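You operate a simulated robot arm through the tools that you are given. There is no shell and no other tool.

Carry out the task below with a simulated two-armed robot. There is one attempt and no reset: what you move stays moved.

## Task
Shake the rose sieve at the speed printed on it, then set it on the blue tray.
Fine: clamp it for the run and swing the clamp aside after. Where these are worked on the way, their far stop is far enough and under half their travel is too little: shaker clamp.

The check looks at the end state, three seconds after you hand in, the way a careful person would. Anything else that was tipped, shoved, dropped, spilled or broken makes it a failure.

## Robot
Two 7-joint arms with fingered hands on one trunk that stands fixed in place. Base frame: the origin is at the foot of the trunk, x ahead of it, y to its left, z up; the work surface is at about z = 804. Units: mm, rad, N and s.
The left shoulder is at [80, 198, 1470], the right one opposite. With the tool pointing down near the work surface each hand reaches from about 100 to 700 mm from the base axis, measured 20 degrees to its own side. Payload 4 kg a hand.
The TCP of each hand is the grasp point between the finger pads, 26 mm short of the fingertips. In the tool frame z runs along the fingers and y along their closing line. The gripper opens to 132 mm; its body begins 73 mm behind the TCP. The gripper is a hand of 4 fingers: y runs from the thumb to the fingers, the wrist lies at [0, 0, -239] in the tool frame, and closing takes about 1.5 s.
Orientation is that of the tool frame in the base frame, as [roll, pitch, yaw] about the fixed x, y, z axes, in that order (R = Rz(yaw) Ry(pitch) Rx(roll)). With the fingers straight down and closing along the base's y, the tool's x points along the base's -x, its y along +y and its z along -z.

## Interface
- The arms move only by the tool servo_tool. It takes "left_moves", "right_moves" or both (then of equal length, played together; a hand with none holds still); each is a list of rows, each a list of 6 numbers: the turn, a rotation vector about the tool's x, y, z in units of 4 degrees (1.0 is 4 degrees), then the shift along the tool's x, y, z in units of 50 mm (1.0 is 50 mm). In form: [[rx, ry, rz, tx, ty, tz], ...]. A call has 1 to 20 rows; each row shifts and turns the commanded pose from where the row before left it, along the tool's axes as they then stand. "left_hand" and "right_hand" are, for a hand that has rows, the gripper command, from -1 (shut) to 1 (fully open), values between in proportion, set as the call begins (left out, the last holds). A call with a number of a shift or a turn outside -1 to 1 is refused whole. Each row takes 0.2 s and may step no farther than 50 mm and 0.15 rad from the row before; otherwise, or with a gripper value out of range, the whole call is refused. A pose out of reach is approached as far as the arm can. The call stops where the force on the tool passes 40 N (or 10 N more than at its start, if that is more) or the arm is blocked; 0.2 s more then pass. Each finger travels about 72 mm/s and halts on what it meets, pressing with about 24 N; the grip force reading is that of the motor and also rises with nothing between the fingers. The clock runs only during rows and for 0.2 s after the last one: add rows that do not move to give the fingers time. The reply holds the time, the measured pose of the TCP, the force on the tool along the base axes, the opening and the grip force, in the units named above and with some noise, with the torque about the TCP (base axes, N m) and any sound that the robot's microphone picked up.
- Cameras (640 x 400 px; columns grow to the right, rows downward): "scene" is now at [104.9, 14.4, 1627.2]; the picture's right is [0.21, -0.98, 0.00], its down [-0.76, -0.16, -0.63] and it looks along [0.62, 0.13, -0.77] (base axes); focal length 362 px, centre (320, 200). "left" rides on the left gripper at [-68, 2, -97] in its tool frame; the picture's right is [-0.02, -1.00, 0.00], its down [0.82, -0.02, -0.58] and it looks along [0.58, -0.01, 0.82] (tool axes); focal length 270 px, centre (320, 200). "right" rides on the right gripper at [68, 2, -97] in its tool frame; the picture's right is [-0.03, 1.00, 0.00], its down [-0.82, -0.02, -0.58] and it looks along [-0.58, -0.01, 0.82] (tool axes); focal length 270 px, centre (320, 200). There is no depth. A picture from a camera that has moved, and an enlarged one, comes with that camera's place and axes in the base frame and with its lens.
- camera(camera): a new picture of that camera. It takes no simulated time.
- raise_lower(by): slides the trunk up (or, below 0, down) by that many mm; the arms and the scene camera ride with it, the base frame stays. It gives what a move gives, with no picture.
- move_fingers(finger1, finger2, finger3, thumb_bend, hand): sets how far each is bent, from 0 (flat) to 100 (curled in); at 30 the hand is open as for a grip, at 70 the pads meet at the TCP. One left out holds its place. A second passes; each finger stops where it meets its share of the squeeze, and holds until it gets a number again. A gripper value or a shape takes the hand back. It gives what a move gives, with no picture; readings hold the bend of each and the force on the fingers (four entries, about 0 where the hand has none), thumb and palm.
- grasp_type(shape, hand): the hand has 4 fingers and takes this shape, open, in about a second: jaw (thumb against the fingers, like two jaws); tri (thumb and two fingers); tip (a fingertip pinch); poke (one finger out to press); point (the index stretched); flat (the hand flat); cup (the hand cupped); fist (a fist). The gripper value then closes the fingers along that shape, each until it touches; the sizes above hold for jaw. It gives what a move gives, with no picture.
- turn_head(pan, tilt): turns the head with the scene camera to pan (to the left, within 1.501 rad either way) and tilt (down, from -0.506 to 1.204), counted from straight ahead of the robot. It gives what a move gives.
- zoom(camera, box): a new picture of the part [left, top, right, bottom] of that camera's present view, enlarged. It takes no simulated time.
- finish_job(): hands the job in; it is judged then, once.

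Places have to be worked out from the pictures, the camera data and where the tool is seen. Open the grippers and draw the arms clear of the work before you hand the job in, unless the task says otherwise.

The tools are called after "Emit:" as a command line: name --argument value ..., lists and objects as JSON in quotes. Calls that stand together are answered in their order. servo_tool: Moves the arms, as the interface text tells. Its arguments: {"type":"object","properties":{"left_moves":{"type":"array","items":{"type":"array","items":{"type":"number"}}},"left_hand":{"type":"number"},"right_moves":{"type":"array","items":{"type":"array","items":{"type":"number"}}},"right_hand":{"type":"number"}},"required":[]} The other tools are called the same way: raise_lower (by) moves the trunk up or down; grasp_type (shape, hand) gives the hand a shape; move_fingers (finger1, finger2, finger3, thumb_bend, hand) moves the fingers one by one; turn_head (pan, tilt) turns the head that bears the scene camera; camera (camera) takes a picture; zoom (camera, box) takes an enlarged picture of a part of a camera's view; finish_job () hands the job in.

At the start:

```text
clock: 0.0
left_position: [499.6, 359.2, 1123.3]
left_ee_rot: [3.14, 0.001, 3.142]
left_wrist_force: [0.1, 0.0, -0.5]
left_torque: [0.01, 0.02, -0.02]
left_width: 131.9
left_grip_force: 0.0
left_shape: jaw
left_bend: [30.0, 30.0, 30.0, 30.0]
left_finger forces: [0.1, 0.1, 0.0, 0.0, 0.1, 0.0]
right_position: [629.4, -84.6, 1164.9]
right_ee_rot: [-3.141, 0.001, -3.141]
right_wrist_force: [-0.3, -0.4, 0.7]
right_torque: [-0.01, -0.03, 0.04]
right_width: 132.0
right_grip_force: 0.1
right_shape: jaw
right_bend: [30.0, 30.0, 30.0, 30.0]
right_finger forces: [0.1, 0.0, 0.1, 0.0, 0.0, 0.0]
trunk travel left (down, up): [-780.0, 60.0]
head pan, tilt (commanded): [0.209, 0.883]
```

scene: 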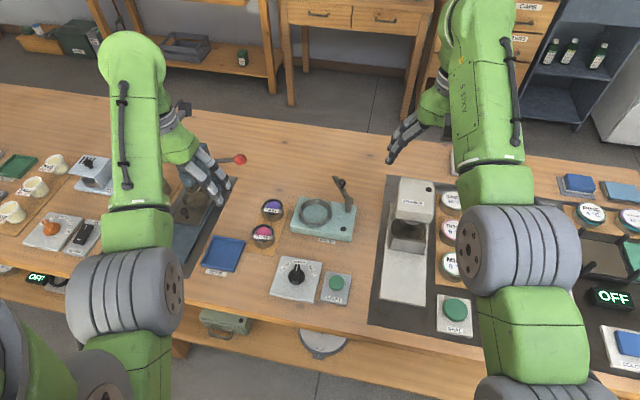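
right: 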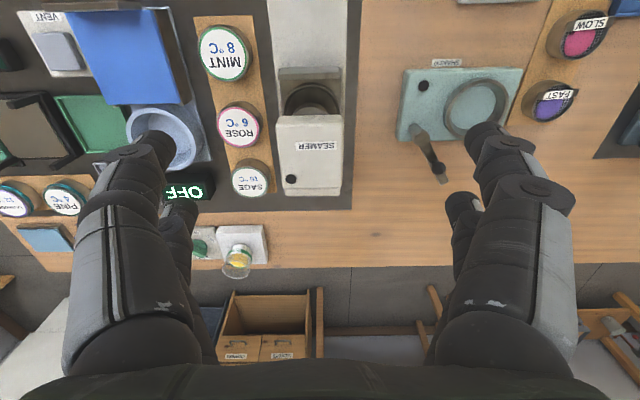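
left: 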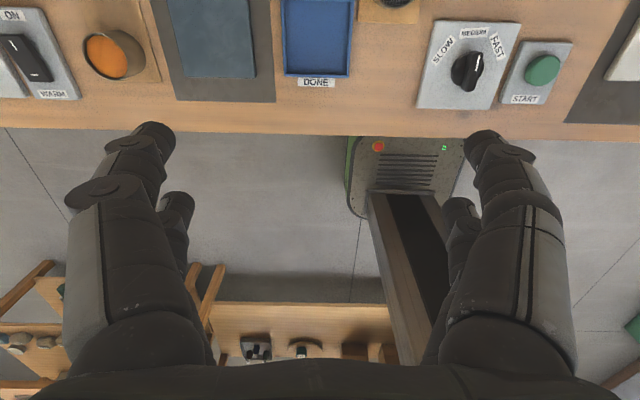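

I start by looking closely at the shaker area in the scene view to identify the sieves, the dial, the clamp and the tray.

Emit:
zoom --camera "scene" --box '[180, 160, 380, 310]'

Emit:
zoom --camera "right" --box '[380, 0, 640, 200]'

Emit:
zoom --camera "left" --box '[250, 0, 640, 140]'

```text
2.67 times, centred on (280, 235) of scene
camera zoom: at [104.9, 14.4, 1627.2], right [0.21, -0.98, 0.0], down [-0.76, -0.16, -0.63], along [0.62, 0.13, -0.77], focal length 966 px, centre (427, 107)
```

zoom: 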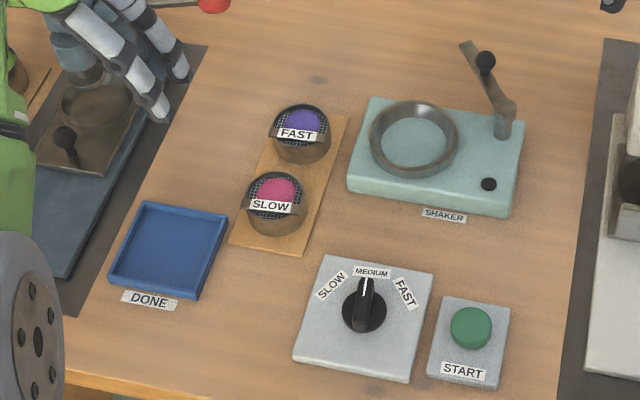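

```text
2.00 times, centred on (510, 100) of right
camera zoom: at [560.4, -83.0, 1262.5], right [0.03, 1.0, 0.0], down [0.82, -0.02, 0.58], along [0.58, -0.01, -0.82], focal length 541 px, centre (-60, 400)
```

zoom: 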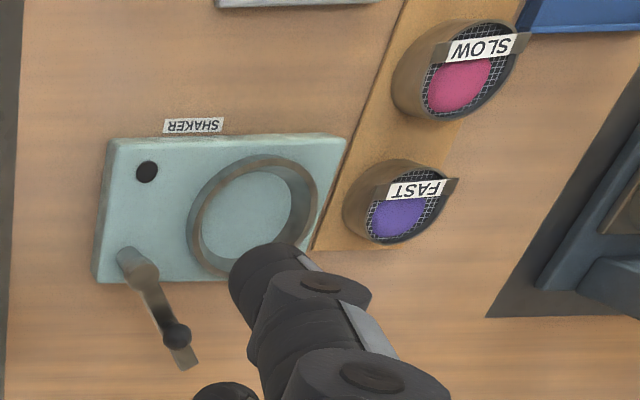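

```text
1.64 times, centred on (445, 70) of left
camera zoom: at [568.1, 361.3, 1220.5], right [0.02, -1.0, 0.0], down [-0.82, -0.02, 0.58], along [-0.58, -0.01, -0.82], focal length 444 px, centre (115, 413)
```

zoom: 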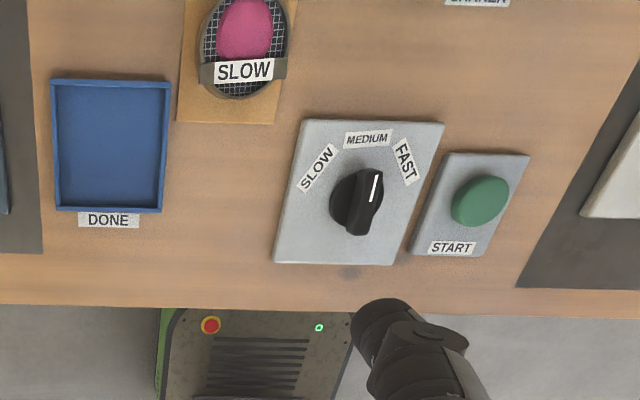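

The rose (pink) sieve reads SLOW, and the dial seems to point at MEDIUM. The ring is near (684, 151), at the edge of reach, so I'll draw the right hand back from the seamer, raise both hands a little, and then lower the trunk.

Emit:
servo_tool --right_moves '[[0, 0, 0, 0.8, 0, -0.5], [0, 0, 0, 0.8, 0, -0.5], [0, 0, 0, 0.8, 0, -0.5]]' --left_moves '[[0, 0, 0, 0, 0.4, -0.5], [0, 0, 0, 0, 0.4, -0.5], [0, 0, 0, 0, 0.4, -0.5]]'

```text
clock: 0.8
left_position: [506.6, 422.7, 1193.1]
left_ee_rot: [3.14, 0.001, 3.14]
left_wrist_force: [0.1, 0.0, -0.4]
left_torque: [0.0, 0.0, 0.01]
left_width: 131.9
left_grip_force: 0.0
left_shape: jaw
left_bend: [30.0, 30.0, 30.0, 30.0]
left_finger forces: [0.1, 0.1, 0.1, 0.0, 0.0, 0.0]
left hand out of reach, approached as far as the arm can: row 1
right_position: [553.4, -81.5, 1194.4]
right_ee_rot: [3.141, 0.001, 3.141]
right_wrist_force: [0.1, 0.1, 0.0]
right_torque: [0.01, -0.01, -0.02]
right_width: 132.2
right_grip_force: 0.0
right_shape: jaw
right_bend: [30.0, 30.0, 30.0, 30.0]
right_finger forces: [0.0, 0.0, 0.0, 0.0, 0.1, 0.0]
right hand out of reach, approached as far as the arm can: row 2, 3
trunk travel left (down, up): [-780.0, 60.0]
head pan, tilt (commanded): [0.209, 0.883]
```

Both hands hit posture limits when high, so the arms prefer lower poses. I'll lower the trunk 100 mm and look again.

Emit:
raise_lower --by -100

Emit:
camera --camera "scene"

Emit:
camera --camera "left"

Emit:
camera --camera "right"

```text
clock: 2.1
left_position: [506.8, 423.0, 1094.0]
left_ee_rot: [3.139, 0.001, -3.141]
left_wrist_force: [-0.3, -0.1, -0.8]
left_torque: [0.0, 0.0, -0.02]
left_width: 131.9
left_grip_force: 0.1
left_shape: jaw
left_bend: [30.0, 30.0, 30.0, 30.0]
left_finger forces: [0.0, 0.0, 0.0, 0.0, 0.1, 0.1]
right_position: [551.9, -82.3, 1093.8]
right_ee_rot: [3.141, 0.004, 3.141]
right_wrist_force: [0.0, 0.4, 0.5]
right_torque: [0.01, -0.03, 0.02]
right_width: 132.1
right_grip_force: 0.0
right_shape: jaw
right_bend: [30.0, 30.0, 30.0, 30.0]
right_finger forces: [0.0, 0.0, 0.1, 0.1, 0.0, 0.0]
trunk travel left (down, up): [-680.0, 160.0]
head pan, tilt (commanded): [0.209, 0.883]
```

```text
taken
camera scene: at [105.3, 14.4, 1527.2], right [0.21, -0.98, 0.0], down [-0.76, -0.16, -0.63], along [0.62, 0.13, -0.77], focal length 362 px, centre (320, 200)
```

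scene: 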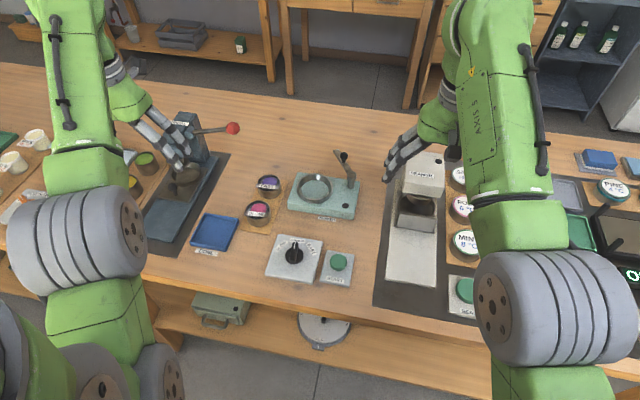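

```text
taken
camera left: at [574.9, 424.9, 1191.4], right [0.02, -1.0, 0.0], down [-0.82, -0.02, 0.58], along [-0.58, -0.01, -0.82], focal length 270 px, centre (320, 200)
```

left: 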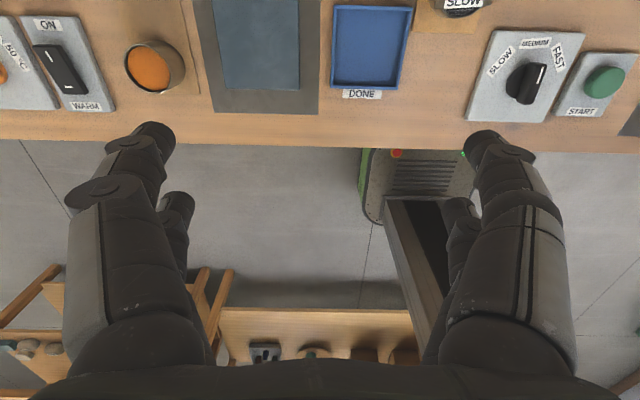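

```text
taken
camera right: at [483.8, -80.3, 1192.4], right [0.03, 1.0, 0.0], down [0.81, -0.02, 0.58], along [0.58, -0.01, -0.81], focal length 270 px, centre (320, 200)
```

right: 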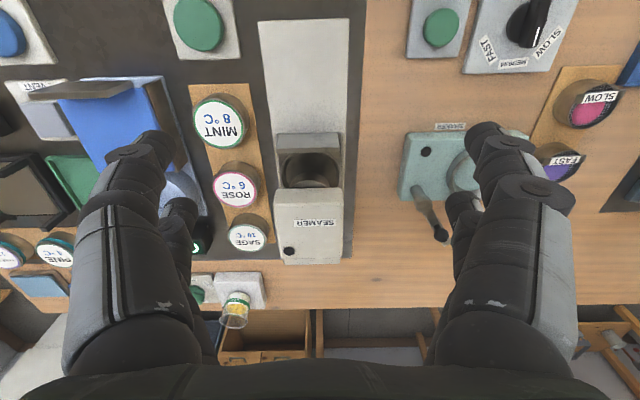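

I'll zoom on the shaker group from this lower vantage to refine positions.

Emit:
zoom --camera "scene" --box '[190, 130, 370, 300]'

Emit:
zoom --camera "left" --box '[320, 0, 640, 130]'

Emit:
zoom --camera "right" --box '[380, 0, 640, 250]'

```text
2.35 times, centred on (280, 215) of scene
camera zoom: at [105.3, 14.4, 1527.2], right [0.21, -0.98, 0.0], down [-0.76, -0.16, -0.63], along [0.62, 0.13, -0.77], focal length 853 px, centre (414, 165)
```

zoom: 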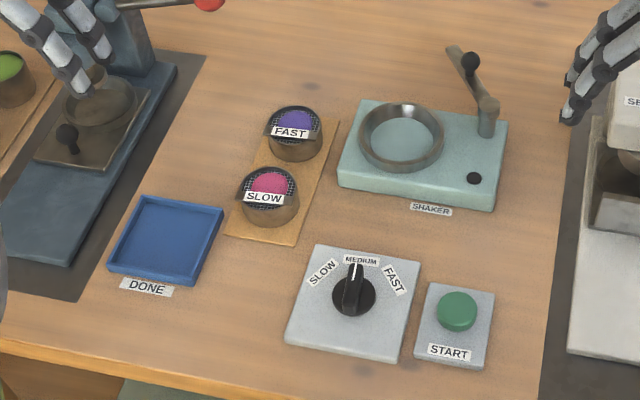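

```text
2.00 times, centred on (480, 65) of left
camera zoom: at [574.9, 424.9, 1191.4], right [0.02, -1.0, 0.0], down [-0.82, -0.02, 0.58], along [-0.58, -0.01, -0.82], focal length 541 px, centre (0, 470)
```

zoom: 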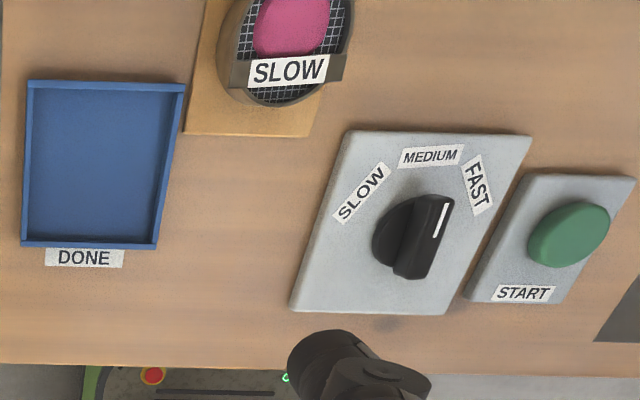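

```text
1.60 times, centred on (510, 125) of right
camera zoom: at [483.8, -80.3, 1192.4], right [0.03, 1.0, 0.0], down [0.81, -0.02, 0.58], along [0.58, -0.01, -0.81], focal length 432 px, centre (16, 320)
```

zoom: 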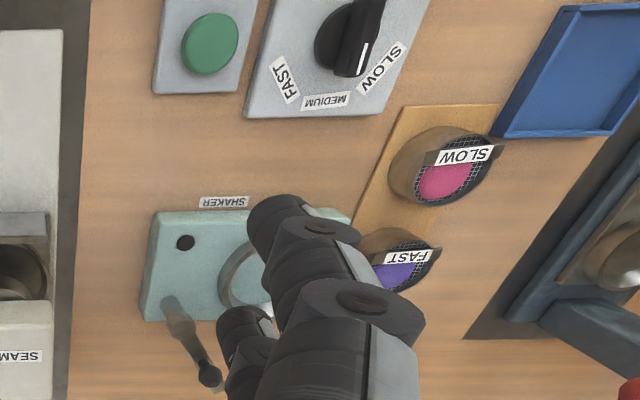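

The dial points at MEDIUM (it needs about 48° counter-clockwise to reach SLOW). Dial is near (500,157), start near (503,58), rose near (599,268), ring near (684,151). I'll check the shape of the hands before touching anything.

Emit:
zoom --camera "scene" --box '[60, 60, 260, 210]'

Emit:
zoom --camera "scene" --box '[290, 60, 490, 210]'

```text
2.67 times, centred on (160, 135) of scene
camera zoom: at [105.3, 14.4, 1527.2], right [0.21, -0.98, 0.0], down [-0.76, -0.16, -0.63], along [0.62, 0.13, -0.77], focal length 966 px, centre (747, 373)
```

zoom: 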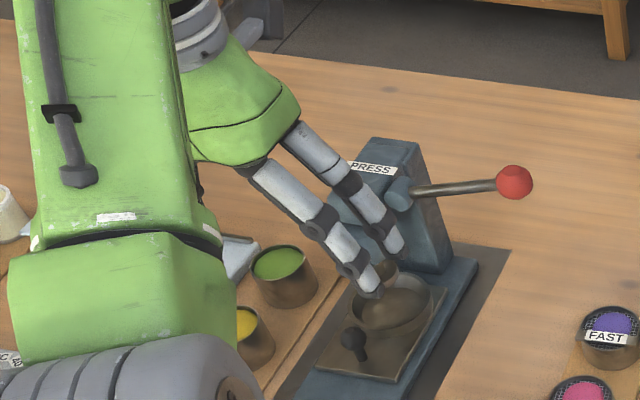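

```text
2.67 times, centred on (390, 135) of scene
camera zoom: at [105.3, 14.4, 1527.2], right [0.21, -0.98, 0.0], down [-0.76, -0.16, -0.63], along [0.62, 0.13, -0.77], focal length 966 px, centre (133, 373)
```

zoom: 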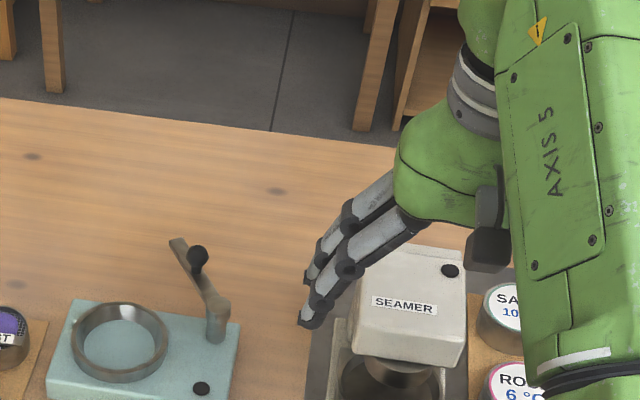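

Each side of the hand carries digits opposing along y. I move the left hand over the dial at about z = 1000 and draw the right hand further right to keep clear.

Emit:
servo_tool --left_moves '[[0, 0, 0, 0.02, -0.887, 0.3], [0, 0, 0, 0.02, -0.887, 0.3], [0, 0, 0, 0.02, -0.887, 0.3], [0, 0, 0, 0.02, -0.887, 0.3], [0, 0, 0, 0.02, -0.887, 0.3], [0, 0, 0, 0.02, -0.887, 0.3], [0, 0, 0, 0, 0, 0]]' --right_moves '[[0, 0, 0, 0, -0.4, 0], [0, 0, 0, 0, -0.4, 0], [0, 0, 0, 0, -0.4, 0], [0, 0, 0, 0, -0.4, 0], [0, 0, 0, 0, -0.4, 0], [0, 0, 0, 0, -0.4, 0], [0, 0, 0, 0, 0, 0]]' --left_hand -0.3

Emit:
camera --camera "left"

Emit:
camera --camera "scene"

```text
clock: 3.7
left_position: [520.7, 168.1, 989.5]
left_ee_rot: [3.14, 0.003, -3.141]
left_wrist_force: [-0.5, 0.9, -0.6]
left_torque: [-0.02, 0.0, -0.01]
left_width: 46.5
left_grip_force: 0.0
left_shape: jaw
left_bend: [73.0, 73.0, 73.0, 70.0]
left_finger forces: [0.1, 0.0, 0.0, 0.0, 0.0, 0.0]
left hand out of reach, approached as far as the arm can: row 1, 2, 3
right_position: [561.1, -201.1, 1091.1]
right_ee_rot: [3.141, 0.004, -3.141]
right_wrist_force: [0.2, 0.5, -0.1]
right_torque: [0.0, -0.01, -0.03]
right_width: 132.0
right_grip_force: 0.0
right_shape: jaw
right_bend: [30.0, 30.0, 30.0, 30.0]
right_finger forces: [0.0, 0.1, 0.1, 0.0, 0.0, 0.0]
right hand out of reach, approached as far as the arm can: row 2, 3
trunk travel left (down, up): [-680.0, 160.0]
head pan, tilt (commanded): [0.209, 0.883]
```

```text
taken
camera left: at [589.6, 169.5, 1087.0], right [0.03, -1.0, 0.0], down [-0.82, -0.02, 0.57], along [-0.57, -0.01, -0.82], focal length 270 px, centre (320, 200)
```

left: 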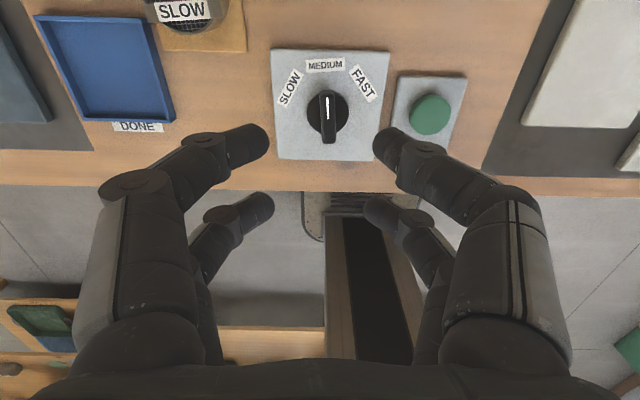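

```text
taken
camera scene: at [104.8, 15.1, 1527.2], right [0.21, -0.98, 0.0], down [-0.76, -0.16, -0.63], along [0.62, 0.13, -0.77], focal length 362 px, centre (320, 200)
```

scene: 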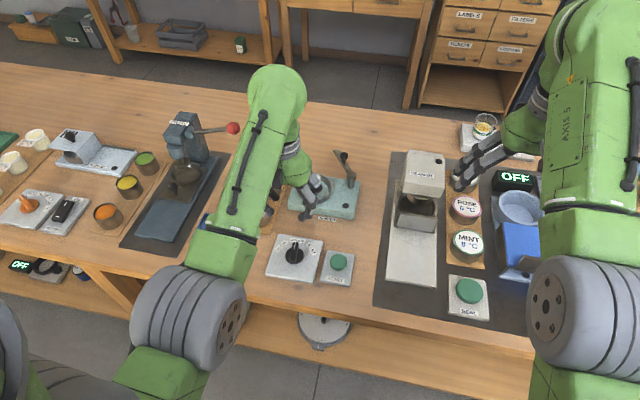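

The hand has two digit pairs at tool x of about ±20 mm. I'll zoom in on the dial for its exact place.

Emit:
zoom --camera "left" --box '[250, 40, 410, 170]'

Emit:
zoom --camera "scene" --box '[250, 140, 370, 290]'

```text
3.08 times, centred on (330, 105) of left
camera zoom: at [589.6, 169.5, 1087.0], right [0.03, -1.0, 0.0], down [-0.82, -0.02, 0.57], along [-0.57, -0.01, -0.82], focal length 832 px, centre (289, 492)
```

zoom: 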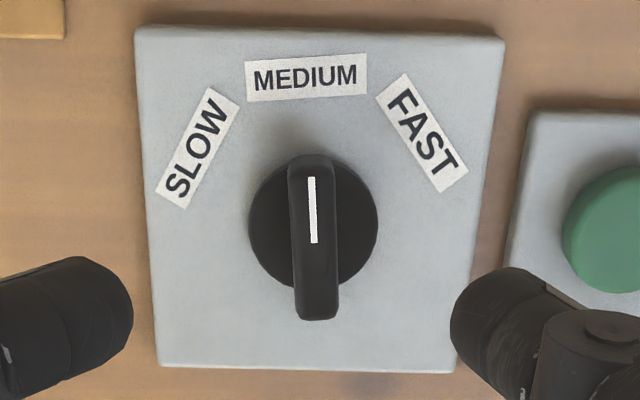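

```text
2.67 times, centred on (310, 215) of scene
camera zoom: at [104.8, 15.1, 1527.2], right [0.21, -0.98, 0.0], down [-0.76, -0.16, -0.63], along [0.62, 0.13, -0.77], focal length 966 px, centre (347, 160)
```

zoom: 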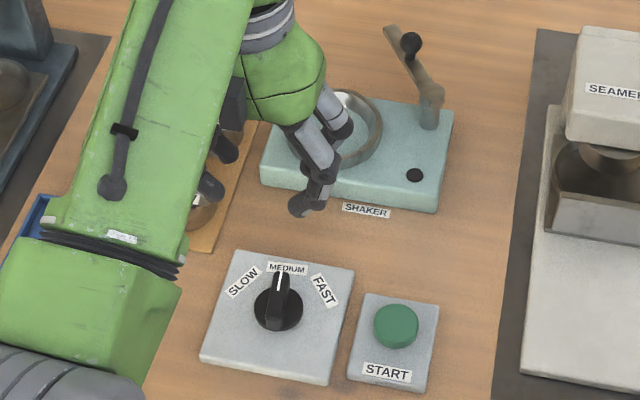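

Disc centre is near (505,159). I shift over it, descend to z ≈ 900 with the hand part open and check alignment again.

Emit:
servo_tool --left_moves '[[0, 0, 0, 0.1, -0.055, 0.6], [0, 0, 0, 0.1, -0.055, 0.6], [0, 0, 0, 0.1, -0.055, 0.6], [0, 0, 0, 0, 0, 0]]'

Emit:
zoom --camera "left" --box '[200, 60, 440, 260]'

Emit:
zoom --camera "scene" --box '[250, 140, 370, 290]'

```text
clock: 4.7
left_position: [507.2, 158.7, 898.5]
left_ee_rot: [3.138, 0.002, 3.14]
left_wrist_force: [-0.2, 0.2, 0.3]
left_torque: [0.0, -0.02, 0.04]
left_width: 46.8
left_grip_force: 0.0
left_shape: jaw
left_bend: [73.0, 73.0, 73.0, 70.0]
left_finger forces: [0.1, 0.0, 0.0, 0.0, 0.0, 0.0]
right_position: [561.1, -203.1, 1091.5]
right_ee_rot: [3.14, 0.003, -3.141]
right_wrist_force: [-0.7, -0.2, -0.3]
right_torque: [0.0, 0.03, -0.02]
right_width: 131.9
right_grip_force: 0.1
right_shape: jaw
right_bend: [30.0, 30.0, 30.0, 30.0]
right_finger forces: [0.0, 0.0, 0.1, 0.0, 0.1, 0.1]
trunk travel left (down, up): [-680.0, 160.0]
head pan, tilt (commanded): [0.209, 0.883]
```

```text
2.00 times, centred on (320, 160) of left
camera zoom: at [575.7, 160.2, 997.0], right [0.02, -1.0, 0.0], down [-0.82, -0.02, 0.58], along [-0.58, -0.01, -0.82], focal length 541 px, centre (320, 280)
```

zoom: 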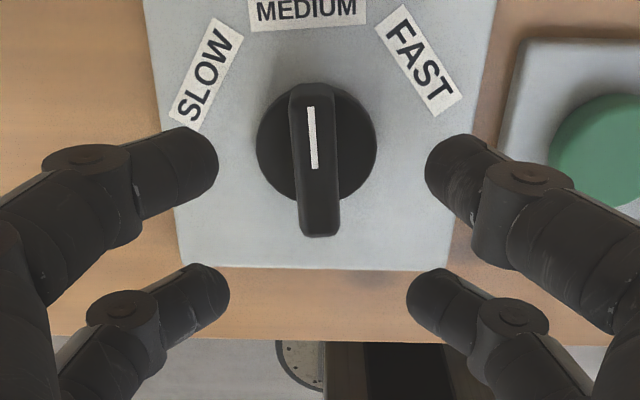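

```text
2.67 times, centred on (310, 215) of scene
camera zoom: at [105.0, 14.0, 1527.2], right [0.21, -0.98, 0.0], down [-0.76, -0.16, -0.63], along [0.62, 0.13, -0.77], focal length 966 px, centre (347, 160)
```

zoom: 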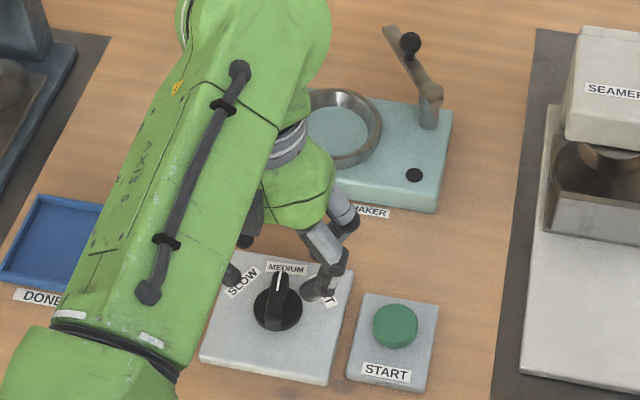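

The wrist view puts the dial axis at about (507,160), pointer at about 5°. I lower to z ≈ 856 while yawing 5° to align with the bar.

Emit:
servo_tool --left_moves '[[0, 0, -0.6, 0, 0.02, 0.42], [0, 0, -0.6, 0, 0.02, 0.42], [0, 0, 0, 0, 0, 0]]'

Emit:
camera --camera "left"

Emit:
zoom --camera "scene" --box '[250, 180, 370, 290]'

```text
clock: 5.5
left_position: [505.8, 159.6, 858.1]
left_ee_rot: [3.14, 0.003, -3.058]
left_wrist_force: [0.0, 0.1, -0.8]
left_torque: [-0.02, 0.03, -0.02]
left_width: 46.5
left_grip_force: 0.0
left_shape: jaw
left_bend: [73.0, 73.0, 73.0, 70.0]
left_finger forces: [0.1, 0.0, 0.1, 0.0, 0.1, 0.0]
right_position: [561.7, -201.9, 1092.8]
right_ee_rot: [3.141, 0.002, -3.142]
right_wrist_force: [0.4, -0.3, -0.9]
right_torque: [0.04, 0.03, 0.02]
right_width: 132.0
right_grip_force: 0.1
right_shape: jaw
right_bend: [30.0, 30.0, 30.0, 30.0]
right_finger forces: [0.0, 0.1, 0.0, 0.0, 0.0, 0.1]
trunk travel left (down, up): [-680.0, 160.0]
head pan, tilt (commanded): [0.209, 0.883]
```

```text
taken
camera left: at [574.8, 166.0, 955.3], right [0.11, -0.99, 0.0], down [-0.81, -0.09, 0.57], along [-0.57, -0.06, -0.82], focal length 270 px, centre (320, 200)
```

left: 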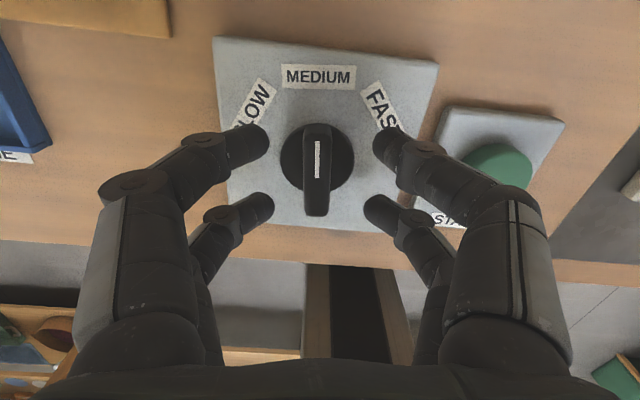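

```text
3.64 times, centred on (310, 235) of scene
camera zoom: at [104.8, 14.2, 1527.2], right [0.21, -0.98, 0.0], down [-0.76, -0.16, -0.63], along [0.62, 0.13, -0.77], focal length 1318 px, centre (356, 73)
```

zoom: 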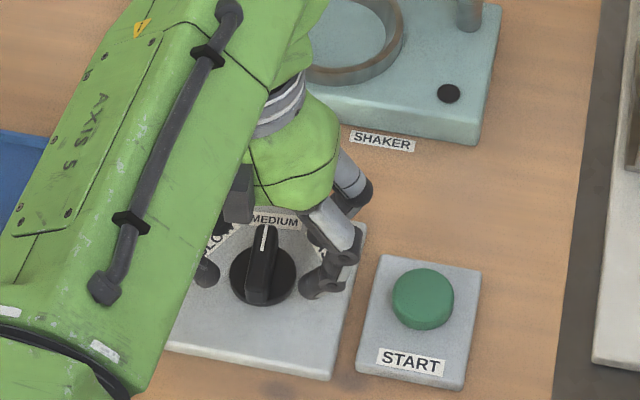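

The bar is aligned between the digit pairs. I lower 4 mm and close on the bar.

Emit:
servo_tool --left_moves '[[0, 0, 0, 0, 0, 0.08], [0, 0, 0, 0, 0, 0]]'

Emit:
servo_tool --left_moves '[[0, 0, 0, 0, 0, 0], [0, 0, 0, 0, 0, 0], [0, 0, 0, 0, 0, 0], [0, 0, 0, 0, 0, 0], [0, 0, 0, 0, 0, 0]]' --left_hand -1

Emit:
camera --camera "left"

```text
clock: 6.1
left_position: [506.8, 156.6, 853.1]
left_ee_rot: [3.141, 0.004, -3.061]
left_wrist_force: [0.5, -0.7, 0.6]
left_torque: [0.01, 0.0, -0.01]
left_width: 46.5
left_grip_force: 0.1
left_shape: jaw
left_bend: [73.0, 73.0, 73.0, 70.0]
left_finger forces: [0.1, 0.0, 0.0, 0.1, 0.0, 0.0]
right_position: [560.6, -201.7, 1092.0]
right_ee_rot: [3.14, 0.002, 3.141]
right_wrist_force: [-0.7, 0.2, -0.8]
right_torque: [0.0, -0.02, -0.01]
right_width: 132.0
right_grip_force: 0.1
right_shape: jaw
right_bend: [30.0, 30.0, 30.0, 30.0]
right_finger forces: [0.0, 0.1, 0.0, 0.0, 0.0, 0.0]
trunk travel left (down, up): [-680.0, 160.0]
head pan, tilt (commanded): [0.209, 0.883]
```

```text
clock: 7.3
left_position: [507.8, 157.3, 853.3]
left_ee_rot: [3.141, 0.001, -3.06]
left_wrist_force: [-0.8, 0.5, -4.4]
left_torque: [-0.04, -0.04, 0.02]
left_width: 7.1
left_grip_force: 24.0
left_shape: jaw
left_bend: [72.0, 72.0, 71.0, 70.0]
left_finger forces: [21.1, 21.3, 21.2, 0.0, 21.6, 0.1]
right_position: [562.6, -201.6, 1092.0]
right_ee_rot: [3.141, 0.004, -3.141]
right_wrist_force: [0.0, 0.3, 1.1]
right_torque: [0.03, 0.0, 0.02]
right_width: 131.8
right_grip_force: 0.1
right_shape: jaw
right_bend: [30.0, 30.0, 30.0, 30.0]
right_finger forces: [0.0, 0.0, 0.0, 0.0, 0.0, 0.0]
trunk travel left (down, up): [-680.0, 160.0]
head pan, tilt (commanded): [0.209, 0.883]
```

```text
taken
camera left: at [575.7, 165.5, 950.6], right [0.11, -0.99, 0.0], down [-0.81, -0.09, 0.58], along [-0.57, -0.06, -0.82], focal length 270 px, centre (320, 200)
```

left: 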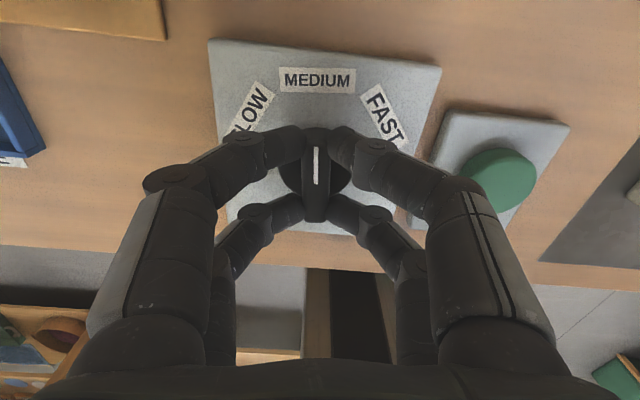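

The grip on the bar reads 24 N. I rotate it 48° counter-clockwise (seen from above) toward SLOW.

Emit:
servo_tool --left_moves '[[0, 0, -1, 0, 0, 0], [0, 0, -1, 0, 0, 0], [0, 0, -1, 0, 0, 0], [0, 0, -1, 0, 0, 0], [0, 0, -1, 0, 0, 0], [0, 0, -1, 0, 0, 0], [0, 0, -1, 0, 0, 0], [0, 0, -1, 0, 0, 0], [0, 0, -1, 0, 0, 0], [0, 0, -1, 0, 0, 0], [0, 0, -1, 0, 0, 0], [0, 0, -1, 0, 0, 0], [0, 0, 0, 0, 0, 0]]'

Emit:
camera --camera "left"

Emit:
zoom --camera "scene" --box '[250, 180, 370, 290]'

```text
clock: 9.5
left_position: [509.9, 160.4, 851.3]
left_ee_rot: [-3.137, -0.001, -2.415]
left_wrist_force: [-33.4, -13.8, 26.1]
left_torque: [-0.07, 0.64, 0.08]
left_width: 8.1
left_grip_force: 24.1
left_shape: jaw
left_bend: [72.0, 72.0, 71.0, 71.0]
left_finger forces: [28.0, 28.7, 21.5, 0.1, 23.1, 0.1]
left hand out of reach, approached as far as the arm can: row 9, 10
right_position: [557.0, -203.9, 1094.6]
right_ee_rot: [3.138, 0.006, -3.141]
right_wrist_force: [-0.1, 0.4, -1.2]
right_torque: [-0.04, 0.07, 0.03]
right_width: 131.9
right_grip_force: 0.1
right_shape: jaw
right_bend: [30.0, 30.0, 30.0, 30.0]
right_finger forces: [0.0, 0.1, 0.0, 0.0, 0.0, 0.0]
trunk travel left (down, up): [-680.0, 160.0]
head pan, tilt (commanded): [0.209, 0.883]
stopped in row 10 (left hand): the force on the tool passed its limit at 49 N (the readings are from after the stop); the commanded pose is now the measured one
```

```text
taken
camera left: at [559.8, 207.6, 949.0], right [0.68, -0.73, 0.01], down [-0.6, -0.56, 0.58], along [-0.42, -0.4, -0.82], focal length 270 px, centre (320, 200)
```

left: 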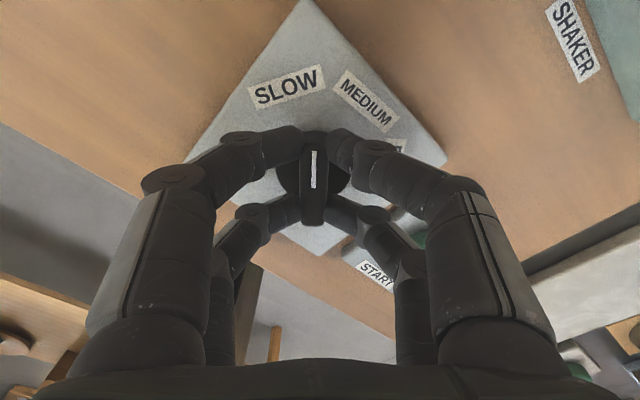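

```text
3.64 times, centred on (310, 235) of scene
camera zoom: at [98.4, 11.4, 1528.3], right [0.21, -0.98, 0.0], down [-0.75, -0.16, -0.64], along [0.62, 0.13, -0.77], focal length 1318 px, centre (356, 73)
```

zoom: 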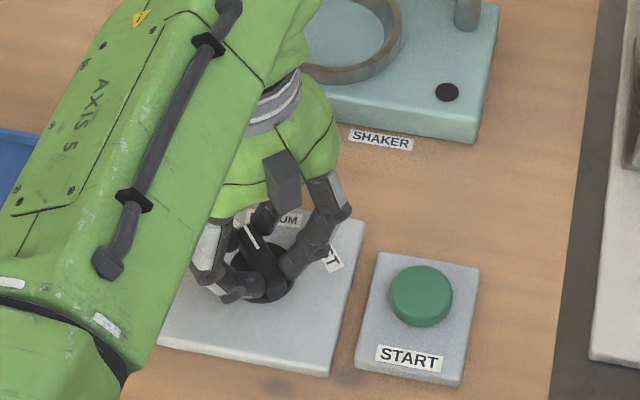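

The left wrist hit its yaw limit after about 37° of turn, so the pointer is now near 42°, still short of SLOW. I'll release, lift clear and back the left hand out, then look at the dial.

Emit:
servo_tool --left_moves '[[0, 0, 0, 0, 0, 0], [0, 0, 0, 0, 0, 0], [0, 0, 0, 0, 0, 0], [0, 0, 0, 0, 0, 0]]' --left_hand -0.2

Emit:
servo_tool --left_moves '[[0, 0, 0, 0, 0, -0.5], [0, 0, 0, 0, 0, -0.8], [0, 0, 0.5, 0, 0, -0.9], [0, 0, 1, 0, 0, 0], [0, 0, 1, 0, 0, 0], [0, 0, 1, 0, 0, 0], [0, 0, 1, 0, 0, 0], [0, 0, 1, 0, 0, 0], [0, 0, 1, 0, 0, 0], [0, 0, 1, 0, 0, 0], [0, 0, 1, 0, 0, 0], [0, 0, 1, 0, 0, 0], [0, 0, 1, 0, 0, 0]]'

Emit:
zoom --camera "left" --box '[200, 30, 440, 230]'

```text
clock: 10.5
left_position: [513.3, 163.0, 847.4]
left_ee_rot: [-3.137, -0.002, -2.408]
left_wrist_force: [0.3, 0.1, -0.3]
left_torque: [-0.01, -0.04, -0.01]
left_width: 52.4
left_grip_force: 0.1
left_shape: jaw
left_bend: [73.0, 73.0, 73.0, 70.0]
left_finger forces: [0.0, 0.0, 0.1, 0.1, 0.1, 0.0]
right_position: [560.4, -201.8, 1090.9]
right_ee_rot: [3.139, 0.004, 3.141]
right_wrist_force: [0.6, 0.2, -0.4]
right_torque: [-0.01, 0.0, 0.0]
right_width: 132.0
right_grip_force: 0.1
right_shape: jaw
right_bend: [30.0, 30.0, 30.0, 30.0]
right_finger forces: [0.0, 0.1, 0.1, 0.1, 0.0, 0.0]
trunk travel left (down, up): [-680.0, 160.0]
head pan, tilt (commanded): [0.209, 0.883]
```

```text
clock: 13.3
left_position: [552.5, 190.3, 923.5]
left_ee_rot: [-3.135, 0.001, 3.141]
left_wrist_force: [0.5, -0.9, -0.3]
left_torque: [-0.04, -0.01, 0.01]
left_width: 52.4
left_grip_force: 0.1
left_shape: jaw
left_bend: [73.0, 73.0, 73.0, 70.0]
left_finger forces: [0.0, 0.0, 0.1, 0.0, 0.1, 0.0]
left hand out of reach, approached as far as the arm can: row 1, 2, 3
right_position: [561.1, -201.7, 1090.8]
right_ee_rot: [3.138, 0.002, 3.141]
right_wrist_force: [0.7, 0.4, 0.3]
right_torque: [0.01, -0.01, 0.01]
right_width: 131.6
right_grip_force: 0.1
right_shape: jaw
right_bend: [30.0, 30.0, 30.0, 30.0]
right_finger forces: [0.0, 0.0, 0.1, 0.0, 0.1, 0.1]
trunk travel left (down, up): [-680.0, 160.0]
head pan, tilt (commanded): [0.209, 0.883]
```

```text
2.00 times, centred on (320, 130) of left
camera zoom: at [620.9, 191.7, 1021.0], right [0.02, -1.0, 0.0], down [-0.82, -0.02, 0.58], along [-0.58, -0.02, -0.82], focal length 541 px, centre (320, 340)
```

zoom: 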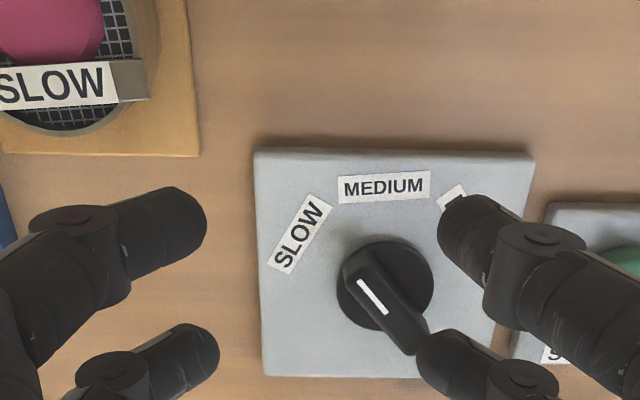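

The pointer now sits near 40° and the SLOW label is at about 60°. I'll nudge the front end of the bar with the left hand's closed fingertips: close the hand and position it to the right of the bar's front end, still above it.

Emit:
servo_tool --left_moves '[[0, 0, 0, 0.095, -0.5, 0.2], [0, 0, 0, 0.095, -0.5, 0.2], [0, 0, 0, 0, 0, 0], [0, 0, 0, 0, 0, 0], [0, 0, 0, 0, 0, 0]]' --left_hand -1

Emit:
camera --camera "left"

Emit:
zoom --camera "scene" --box '[250, 180, 370, 290]'

```text
clock: 14.5
left_position: [541.3, 140.3, 905.7]
left_ee_rot: [-3.137, 0.002, -3.141]
left_wrist_force: [-0.9, -0.4, -0.2]
left_torque: [0.0, 0.0, -0.02]
left_width: 0.0
left_grip_force: 24.5
left_shape: jaw
left_bend: [62.0, 63.0, 63.0, 70.0]
left_finger forces: [0.0, 0.1, 0.0, 0.0, 0.0, 0.0]
right_position: [561.7, -202.7, 1092.4]
right_ee_rot: [3.139, 0.001, -3.141]
right_wrist_force: [0.0, 0.2, -0.1]
right_torque: [0.0, 0.0, 0.03]
right_width: 131.8
right_grip_force: 0.1
right_shape: jaw
right_bend: [30.0, 30.0, 30.0, 30.0]
right_finger forces: [0.1, 0.0, 0.1, 0.0, 0.1, 0.0]
trunk travel left (down, up): [-680.0, 160.0]
head pan, tilt (commanded): [0.209, 0.883]
```

```text
taken
camera left: at [610.7, 141.7, 1003.0], right [0.02, -1.0, 0.0], down [-0.82, -0.02, 0.58], along [-0.58, -0.02, -0.82], focal length 270 px, centre (320, 200)
```

left: 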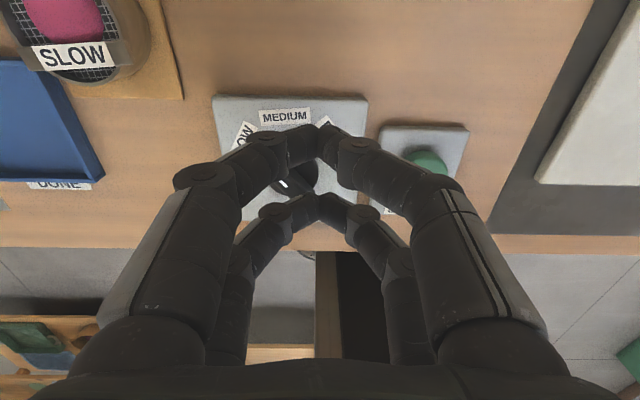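

```text
3.64 times, centred on (310, 235) of scene
camera zoom: at [104.8, 13.9, 1527.2], right [0.21, -0.98, 0.0], down [-0.76, -0.16, -0.63], along [0.62, 0.13, -0.77], focal length 1318 px, centre (356, 73)
```

zoom: 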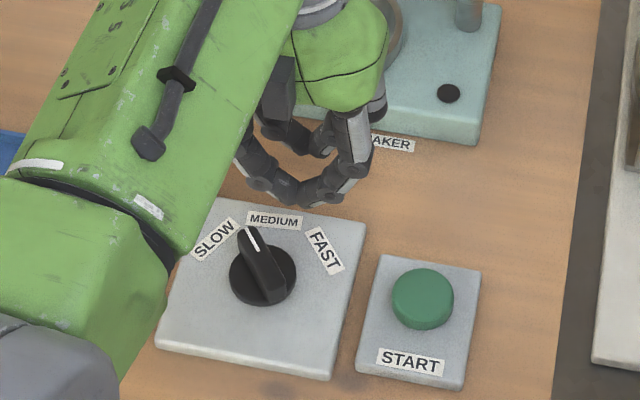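

The scene view confirms the bar angle of ~38° with SLOW at ~60°. I lower the closed tips beside the bar's front end.

Emit:
servo_tool --left_moves '[[0, 0, 0, 0, 0, 0.5], [0, 0, 0, 0, 0, 0.5], [0, 0, 0, 0, 0, 0]]'

Emit:
zoom --camera "scene" --box '[270, 200, 330, 255]'

Emit:
camera --camera "left"

```text
clock: 15.3
left_position: [543.3, 138.6, 853.6]
left_ee_rot: [-3.137, 0.004, -3.14]
left_wrist_force: [-0.4, -0.3, 0.5]
left_torque: [-0.03, 0.01, 0.01]
left_width: 0.0
left_grip_force: 23.9
left_shape: jaw
left_bend: [62.0, 63.0, 63.0, 70.0]
left_finger forces: [0.0, 0.0, 0.0, 0.0, 0.0, 0.0]
right_position: [561.9, -201.2, 1092.1]
right_ee_rot: [3.14, 0.004, 3.142]
right_wrist_force: [0.3, 0.5, -0.1]
right_torque: [-0.04, 0.01, 0.01]
right_width: 131.9
right_grip_force: 0.1
right_shape: jaw
right_bend: [30.0, 30.0, 30.0, 30.0]
right_finger forces: [0.1, 0.0, 0.0, 0.0, 0.1, 0.0]
trunk travel left (down, up): [-680.0, 160.0]
head pan, tilt (commanded): [0.209, 0.883]
```

```text
7.27 times, centred on (300, 228) of scene
camera zoom: at [104.7, 14.3, 1527.2], right [0.21, -0.98, 0.0], down [-0.76, -0.16, -0.63], along [0.62, 0.13, -0.77], focal length 2635 px, centre (466, 0)
```

zoom: 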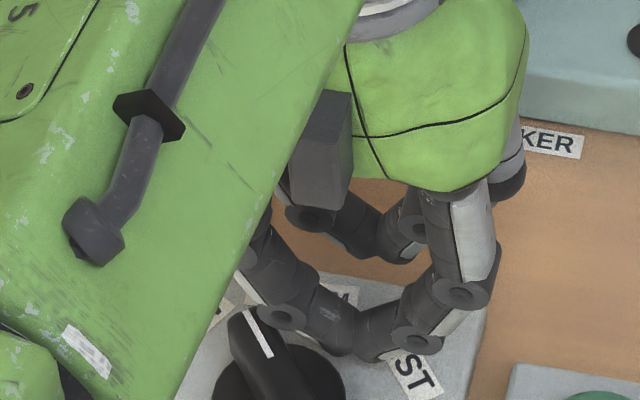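

```text
taken
camera left: at [611.8, 141.8, 951.1], right [0.02, -1.0, 0.0], down [-0.82, -0.02, 0.58], along [-0.58, -0.02, -0.82], focal length 270 px, centre (320, 200)
```

left: 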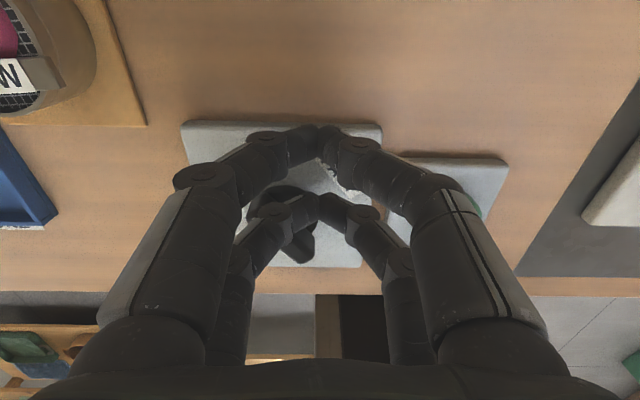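

No contact yet; the scene view shows the bar and its white mark just left of the tips. I push +y in small steps and watch the pointer.

Emit:
servo_tool --left_moves '[[0, 0, 0, 0, 0.1, 0], [0, 0, 0, 0, 0.1, 0], [0, 0, 0, 0, 0, 0]]'

Emit:
zoom --camera "scene" --box '[270, 200, 330, 255]'

```text
clock: 16.1
left_position: [542.4, 148.3, 854.5]
left_ee_rot: [-3.139, 0.001, 3.141]
left_wrist_force: [-0.1, -1.3, 0.8]
left_torque: [-0.03, 0.02, 0.03]
left_width: 0.0
left_grip_force: 24.1
left_shape: jaw
left_bend: [62.0, 63.0, 63.0, 70.0]
left_finger forces: [0.1, 0.0, 0.0, 0.1, 0.1, 0.0]
right_position: [562.9, -201.0, 1091.2]
right_ee_rot: [3.14, 0.003, 3.141]
right_wrist_force: [-0.3, 0.7, 0.8]
right_torque: [-0.04, 0.02, 0.02]
right_width: 131.8
right_grip_force: 0.0
right_shape: jaw
right_bend: [30.0, 30.0, 30.0, 30.0]
right_finger forces: [0.0, 0.0, 0.1, 0.0, 0.0, 0.0]
trunk travel left (down, up): [-680.0, 160.0]
head pan, tilt (commanded): [0.209, 0.883]
```

```text
7.27 times, centred on (300, 228) of scene
camera zoom: at [105.0, 14.1, 1527.2], right [0.21, -0.98, 0.0], down [-0.76, -0.16, -0.63], along [0.62, 0.13, -0.77], focal length 2635 px, centre (466, 0)
```

zoom: 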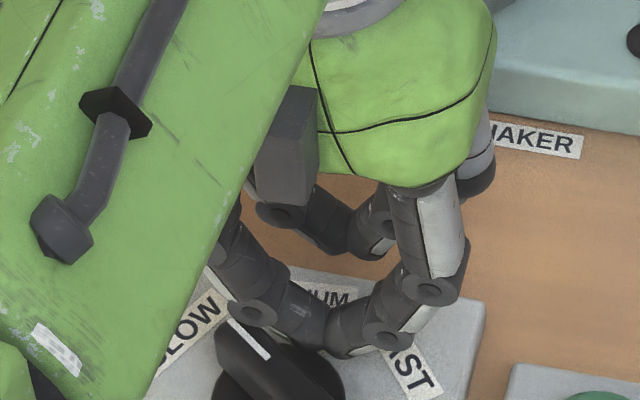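

The pointer moved to roughly 55°. One more 3 mm nudge.

Emit:
servo_tool --left_moves '[[0, 0, 0, 0, 0.05, 0], [0, 0, 0, 0, 0, 0]]'

Emit:
zoom --camera "scene" --box '[270, 200, 330, 255]'

```text
clock: 16.7
left_position: [542.6, 151.7, 853.8]
left_ee_rot: [-3.137, 0.002, 3.141]
left_wrist_force: [0.6, 0.5, 1.3]
left_torque: [-0.03, 0.0, 0.0]
left_width: 0.1
left_grip_force: 23.8
left_shape: jaw
left_bend: [62.0, 63.0, 63.0, 70.0]
left_finger forces: [0.1, 0.0, 0.0, 0.0, 0.1, 0.0]
right_position: [561.6, -201.7, 1091.7]
right_ee_rot: [3.141, 0.003, 3.139]
right_wrist_force: [-0.6, 0.2, 0.1]
right_torque: [0.03, -0.01, -0.01]
right_width: 131.7
right_grip_force: 0.0
right_shape: jaw
right_bend: [30.0, 30.0, 30.0, 30.0]
right_finger forces: [0.0, 0.0, 0.0, 0.0, 0.0, 0.0]
trunk travel left (down, up): [-680.0, 160.0]
head pan, tilt (commanded): [0.209, 0.883]
```

```text
7.27 times, centred on (300, 228) of scene
camera zoom: at [105.0, 14.1, 1527.2], right [0.21, -0.98, 0.0], down [-0.76, -0.16, -0.63], along [0.62, 0.13, -0.77], focal length 2635 px, centre (466, 0)
```

zoom: 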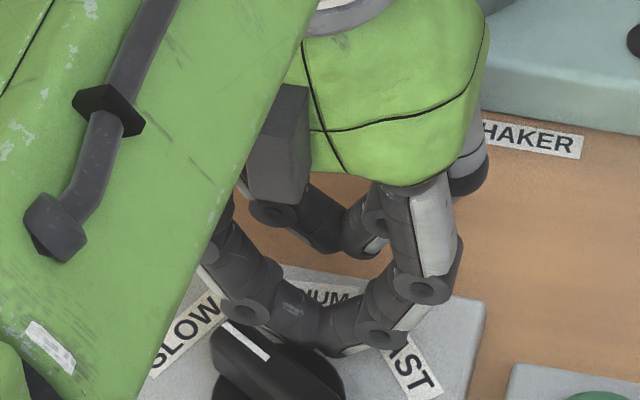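

The pointer reads about 60°, on SLOW. I back off in −y, raise straight up, and move left to inspect the dial unobstructed.

Emit:
servo_tool --left_moves '[[0, 0, 0, 0, -0.3, 0], [0, 0, 0, 0, 0, -0.7], [0, 0, 0, 0, 0, -1], [0, 0, 0, 0, 0.5, -0.8], [0, 0, 0, 0, 0.9, -0.4], [0, 0, 0, 0, 0.9, 0], [0, 0, 0, 0, 0, 0]]'

Emit:
camera --camera "left"

Emit:
zoom --camera "scene" --box '[250, 180, 370, 290]'

```text
clock: 18.3
left_position: [540.0, 251.4, 997.6]
left_ee_rot: [-3.138, 0.002, 3.138]
left_wrist_force: [-0.6, 1.2, 0.0]
left_torque: [-0.01, 0.01, -0.01]
left_width: 0.0
left_grip_force: 23.3
left_shape: jaw
left_bend: [62.0, 63.0, 63.0, 70.0]
left_finger forces: [0.0, 0.0, 0.0, 0.0, 0.1, 0.0]
right_position: [561.2, -201.7, 1091.6]
right_ee_rot: [3.14, 0.003, 3.141]
right_wrist_force: [0.5, -0.2, -0.4]
right_torque: [0.0, -0.03, 0.01]
right_width: 132.1
right_grip_force: 0.0
right_shape: jaw
right_bend: [30.0, 30.0, 30.0, 30.0]
right_finger forces: [0.0, 0.0, 0.0, 0.1, 0.1, 0.0]
trunk travel left (down, up): [-680.0, 160.0]
head pan, tilt (commanded): [0.209, 0.883]
```

```text
taken
camera left: at [608.5, 254.4, 1095.7], right [0.02, -1.0, 0.0], down [-0.82, -0.02, 0.58], along [-0.58, -0.02, -0.82], focal length 270 px, centre (320, 200)
```

left: 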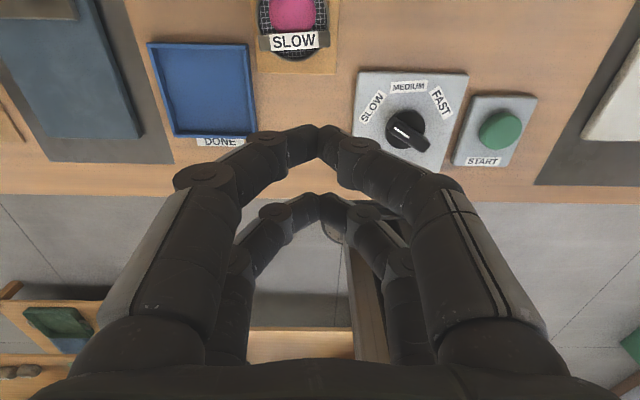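

```text
3.64 times, centred on (310, 235) of scene
camera zoom: at [105.0, 13.6, 1527.2], right [0.21, -0.98, 0.0], down [-0.76, -0.16, -0.63], along [0.62, 0.13, -0.77], focal length 1318 px, centre (356, 73)
```

zoom: 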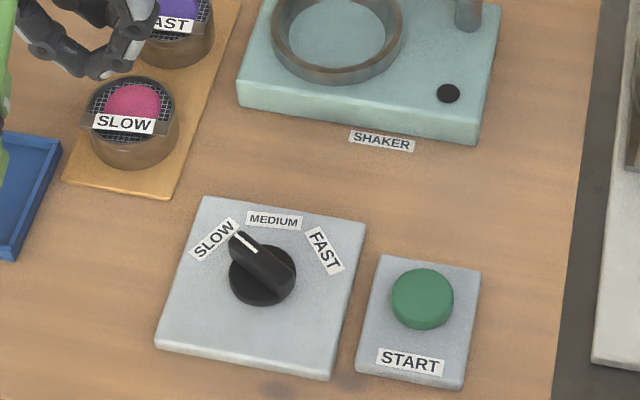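

The dial seems on SLOW. I zoom both cameras on the dial and the sieves to verify.

Emit:
zoom --camera "left" --box '[340, 50, 480, 180]'

Emit:
zoom --camera "left" --box '[230, 0, 360, 80]'

Emit:
camera --camera "scene"

```text
3.08 times, centred on (410, 115) of left
camera zoom: at [608.5, 254.4, 1095.7], right [0.02, -1.0, 0.0], down [-0.82, -0.02, 0.58], along [-0.58, -0.02, -0.82], focal length 832 px, centre (43, 462)
```

zoom: 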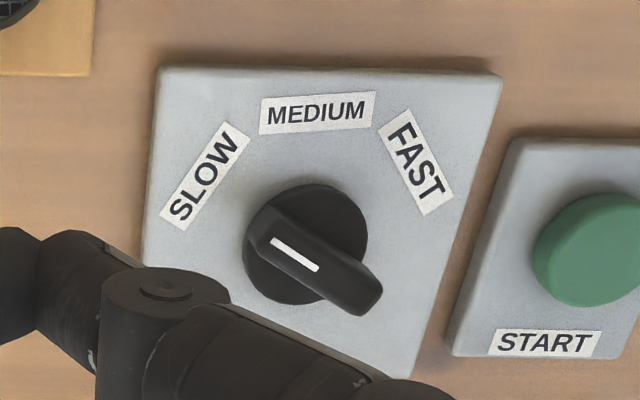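

```text
4.92 times, centred on (295, 40) of left
camera zoom: at [608.5, 254.4, 1095.7], right [0.02, -1.0, 0.0], down [-0.82, -0.02, 0.58], along [-0.58, -0.02, -0.82], focal length 1331 px, centre (443, 988)
```

zoom: 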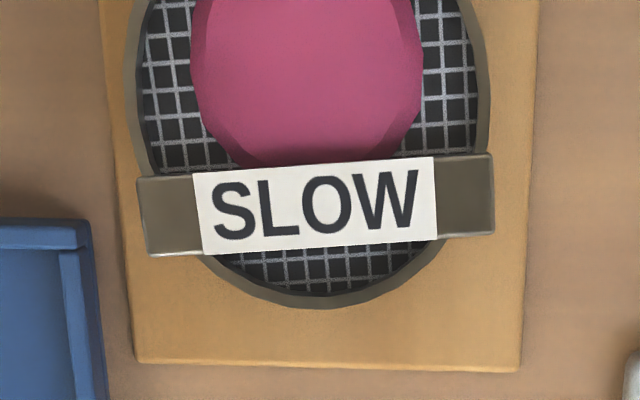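

```text
taken
camera scene: at [105.0, 13.6, 1527.2], right [0.21, -0.98, 0.0], down [-0.76, -0.16, -0.63], along [0.62, 0.13, -0.77], focal length 362 px, centre (320, 200)
```

scene: 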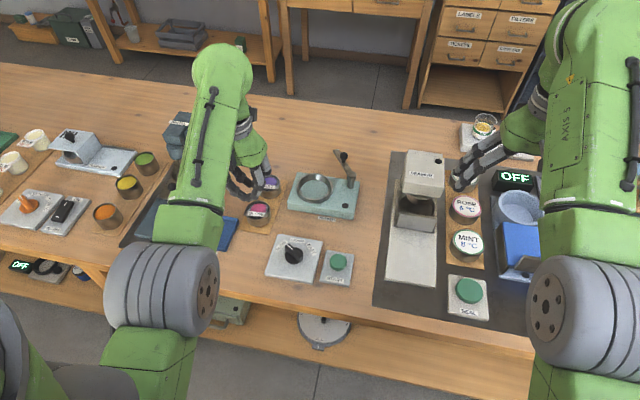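

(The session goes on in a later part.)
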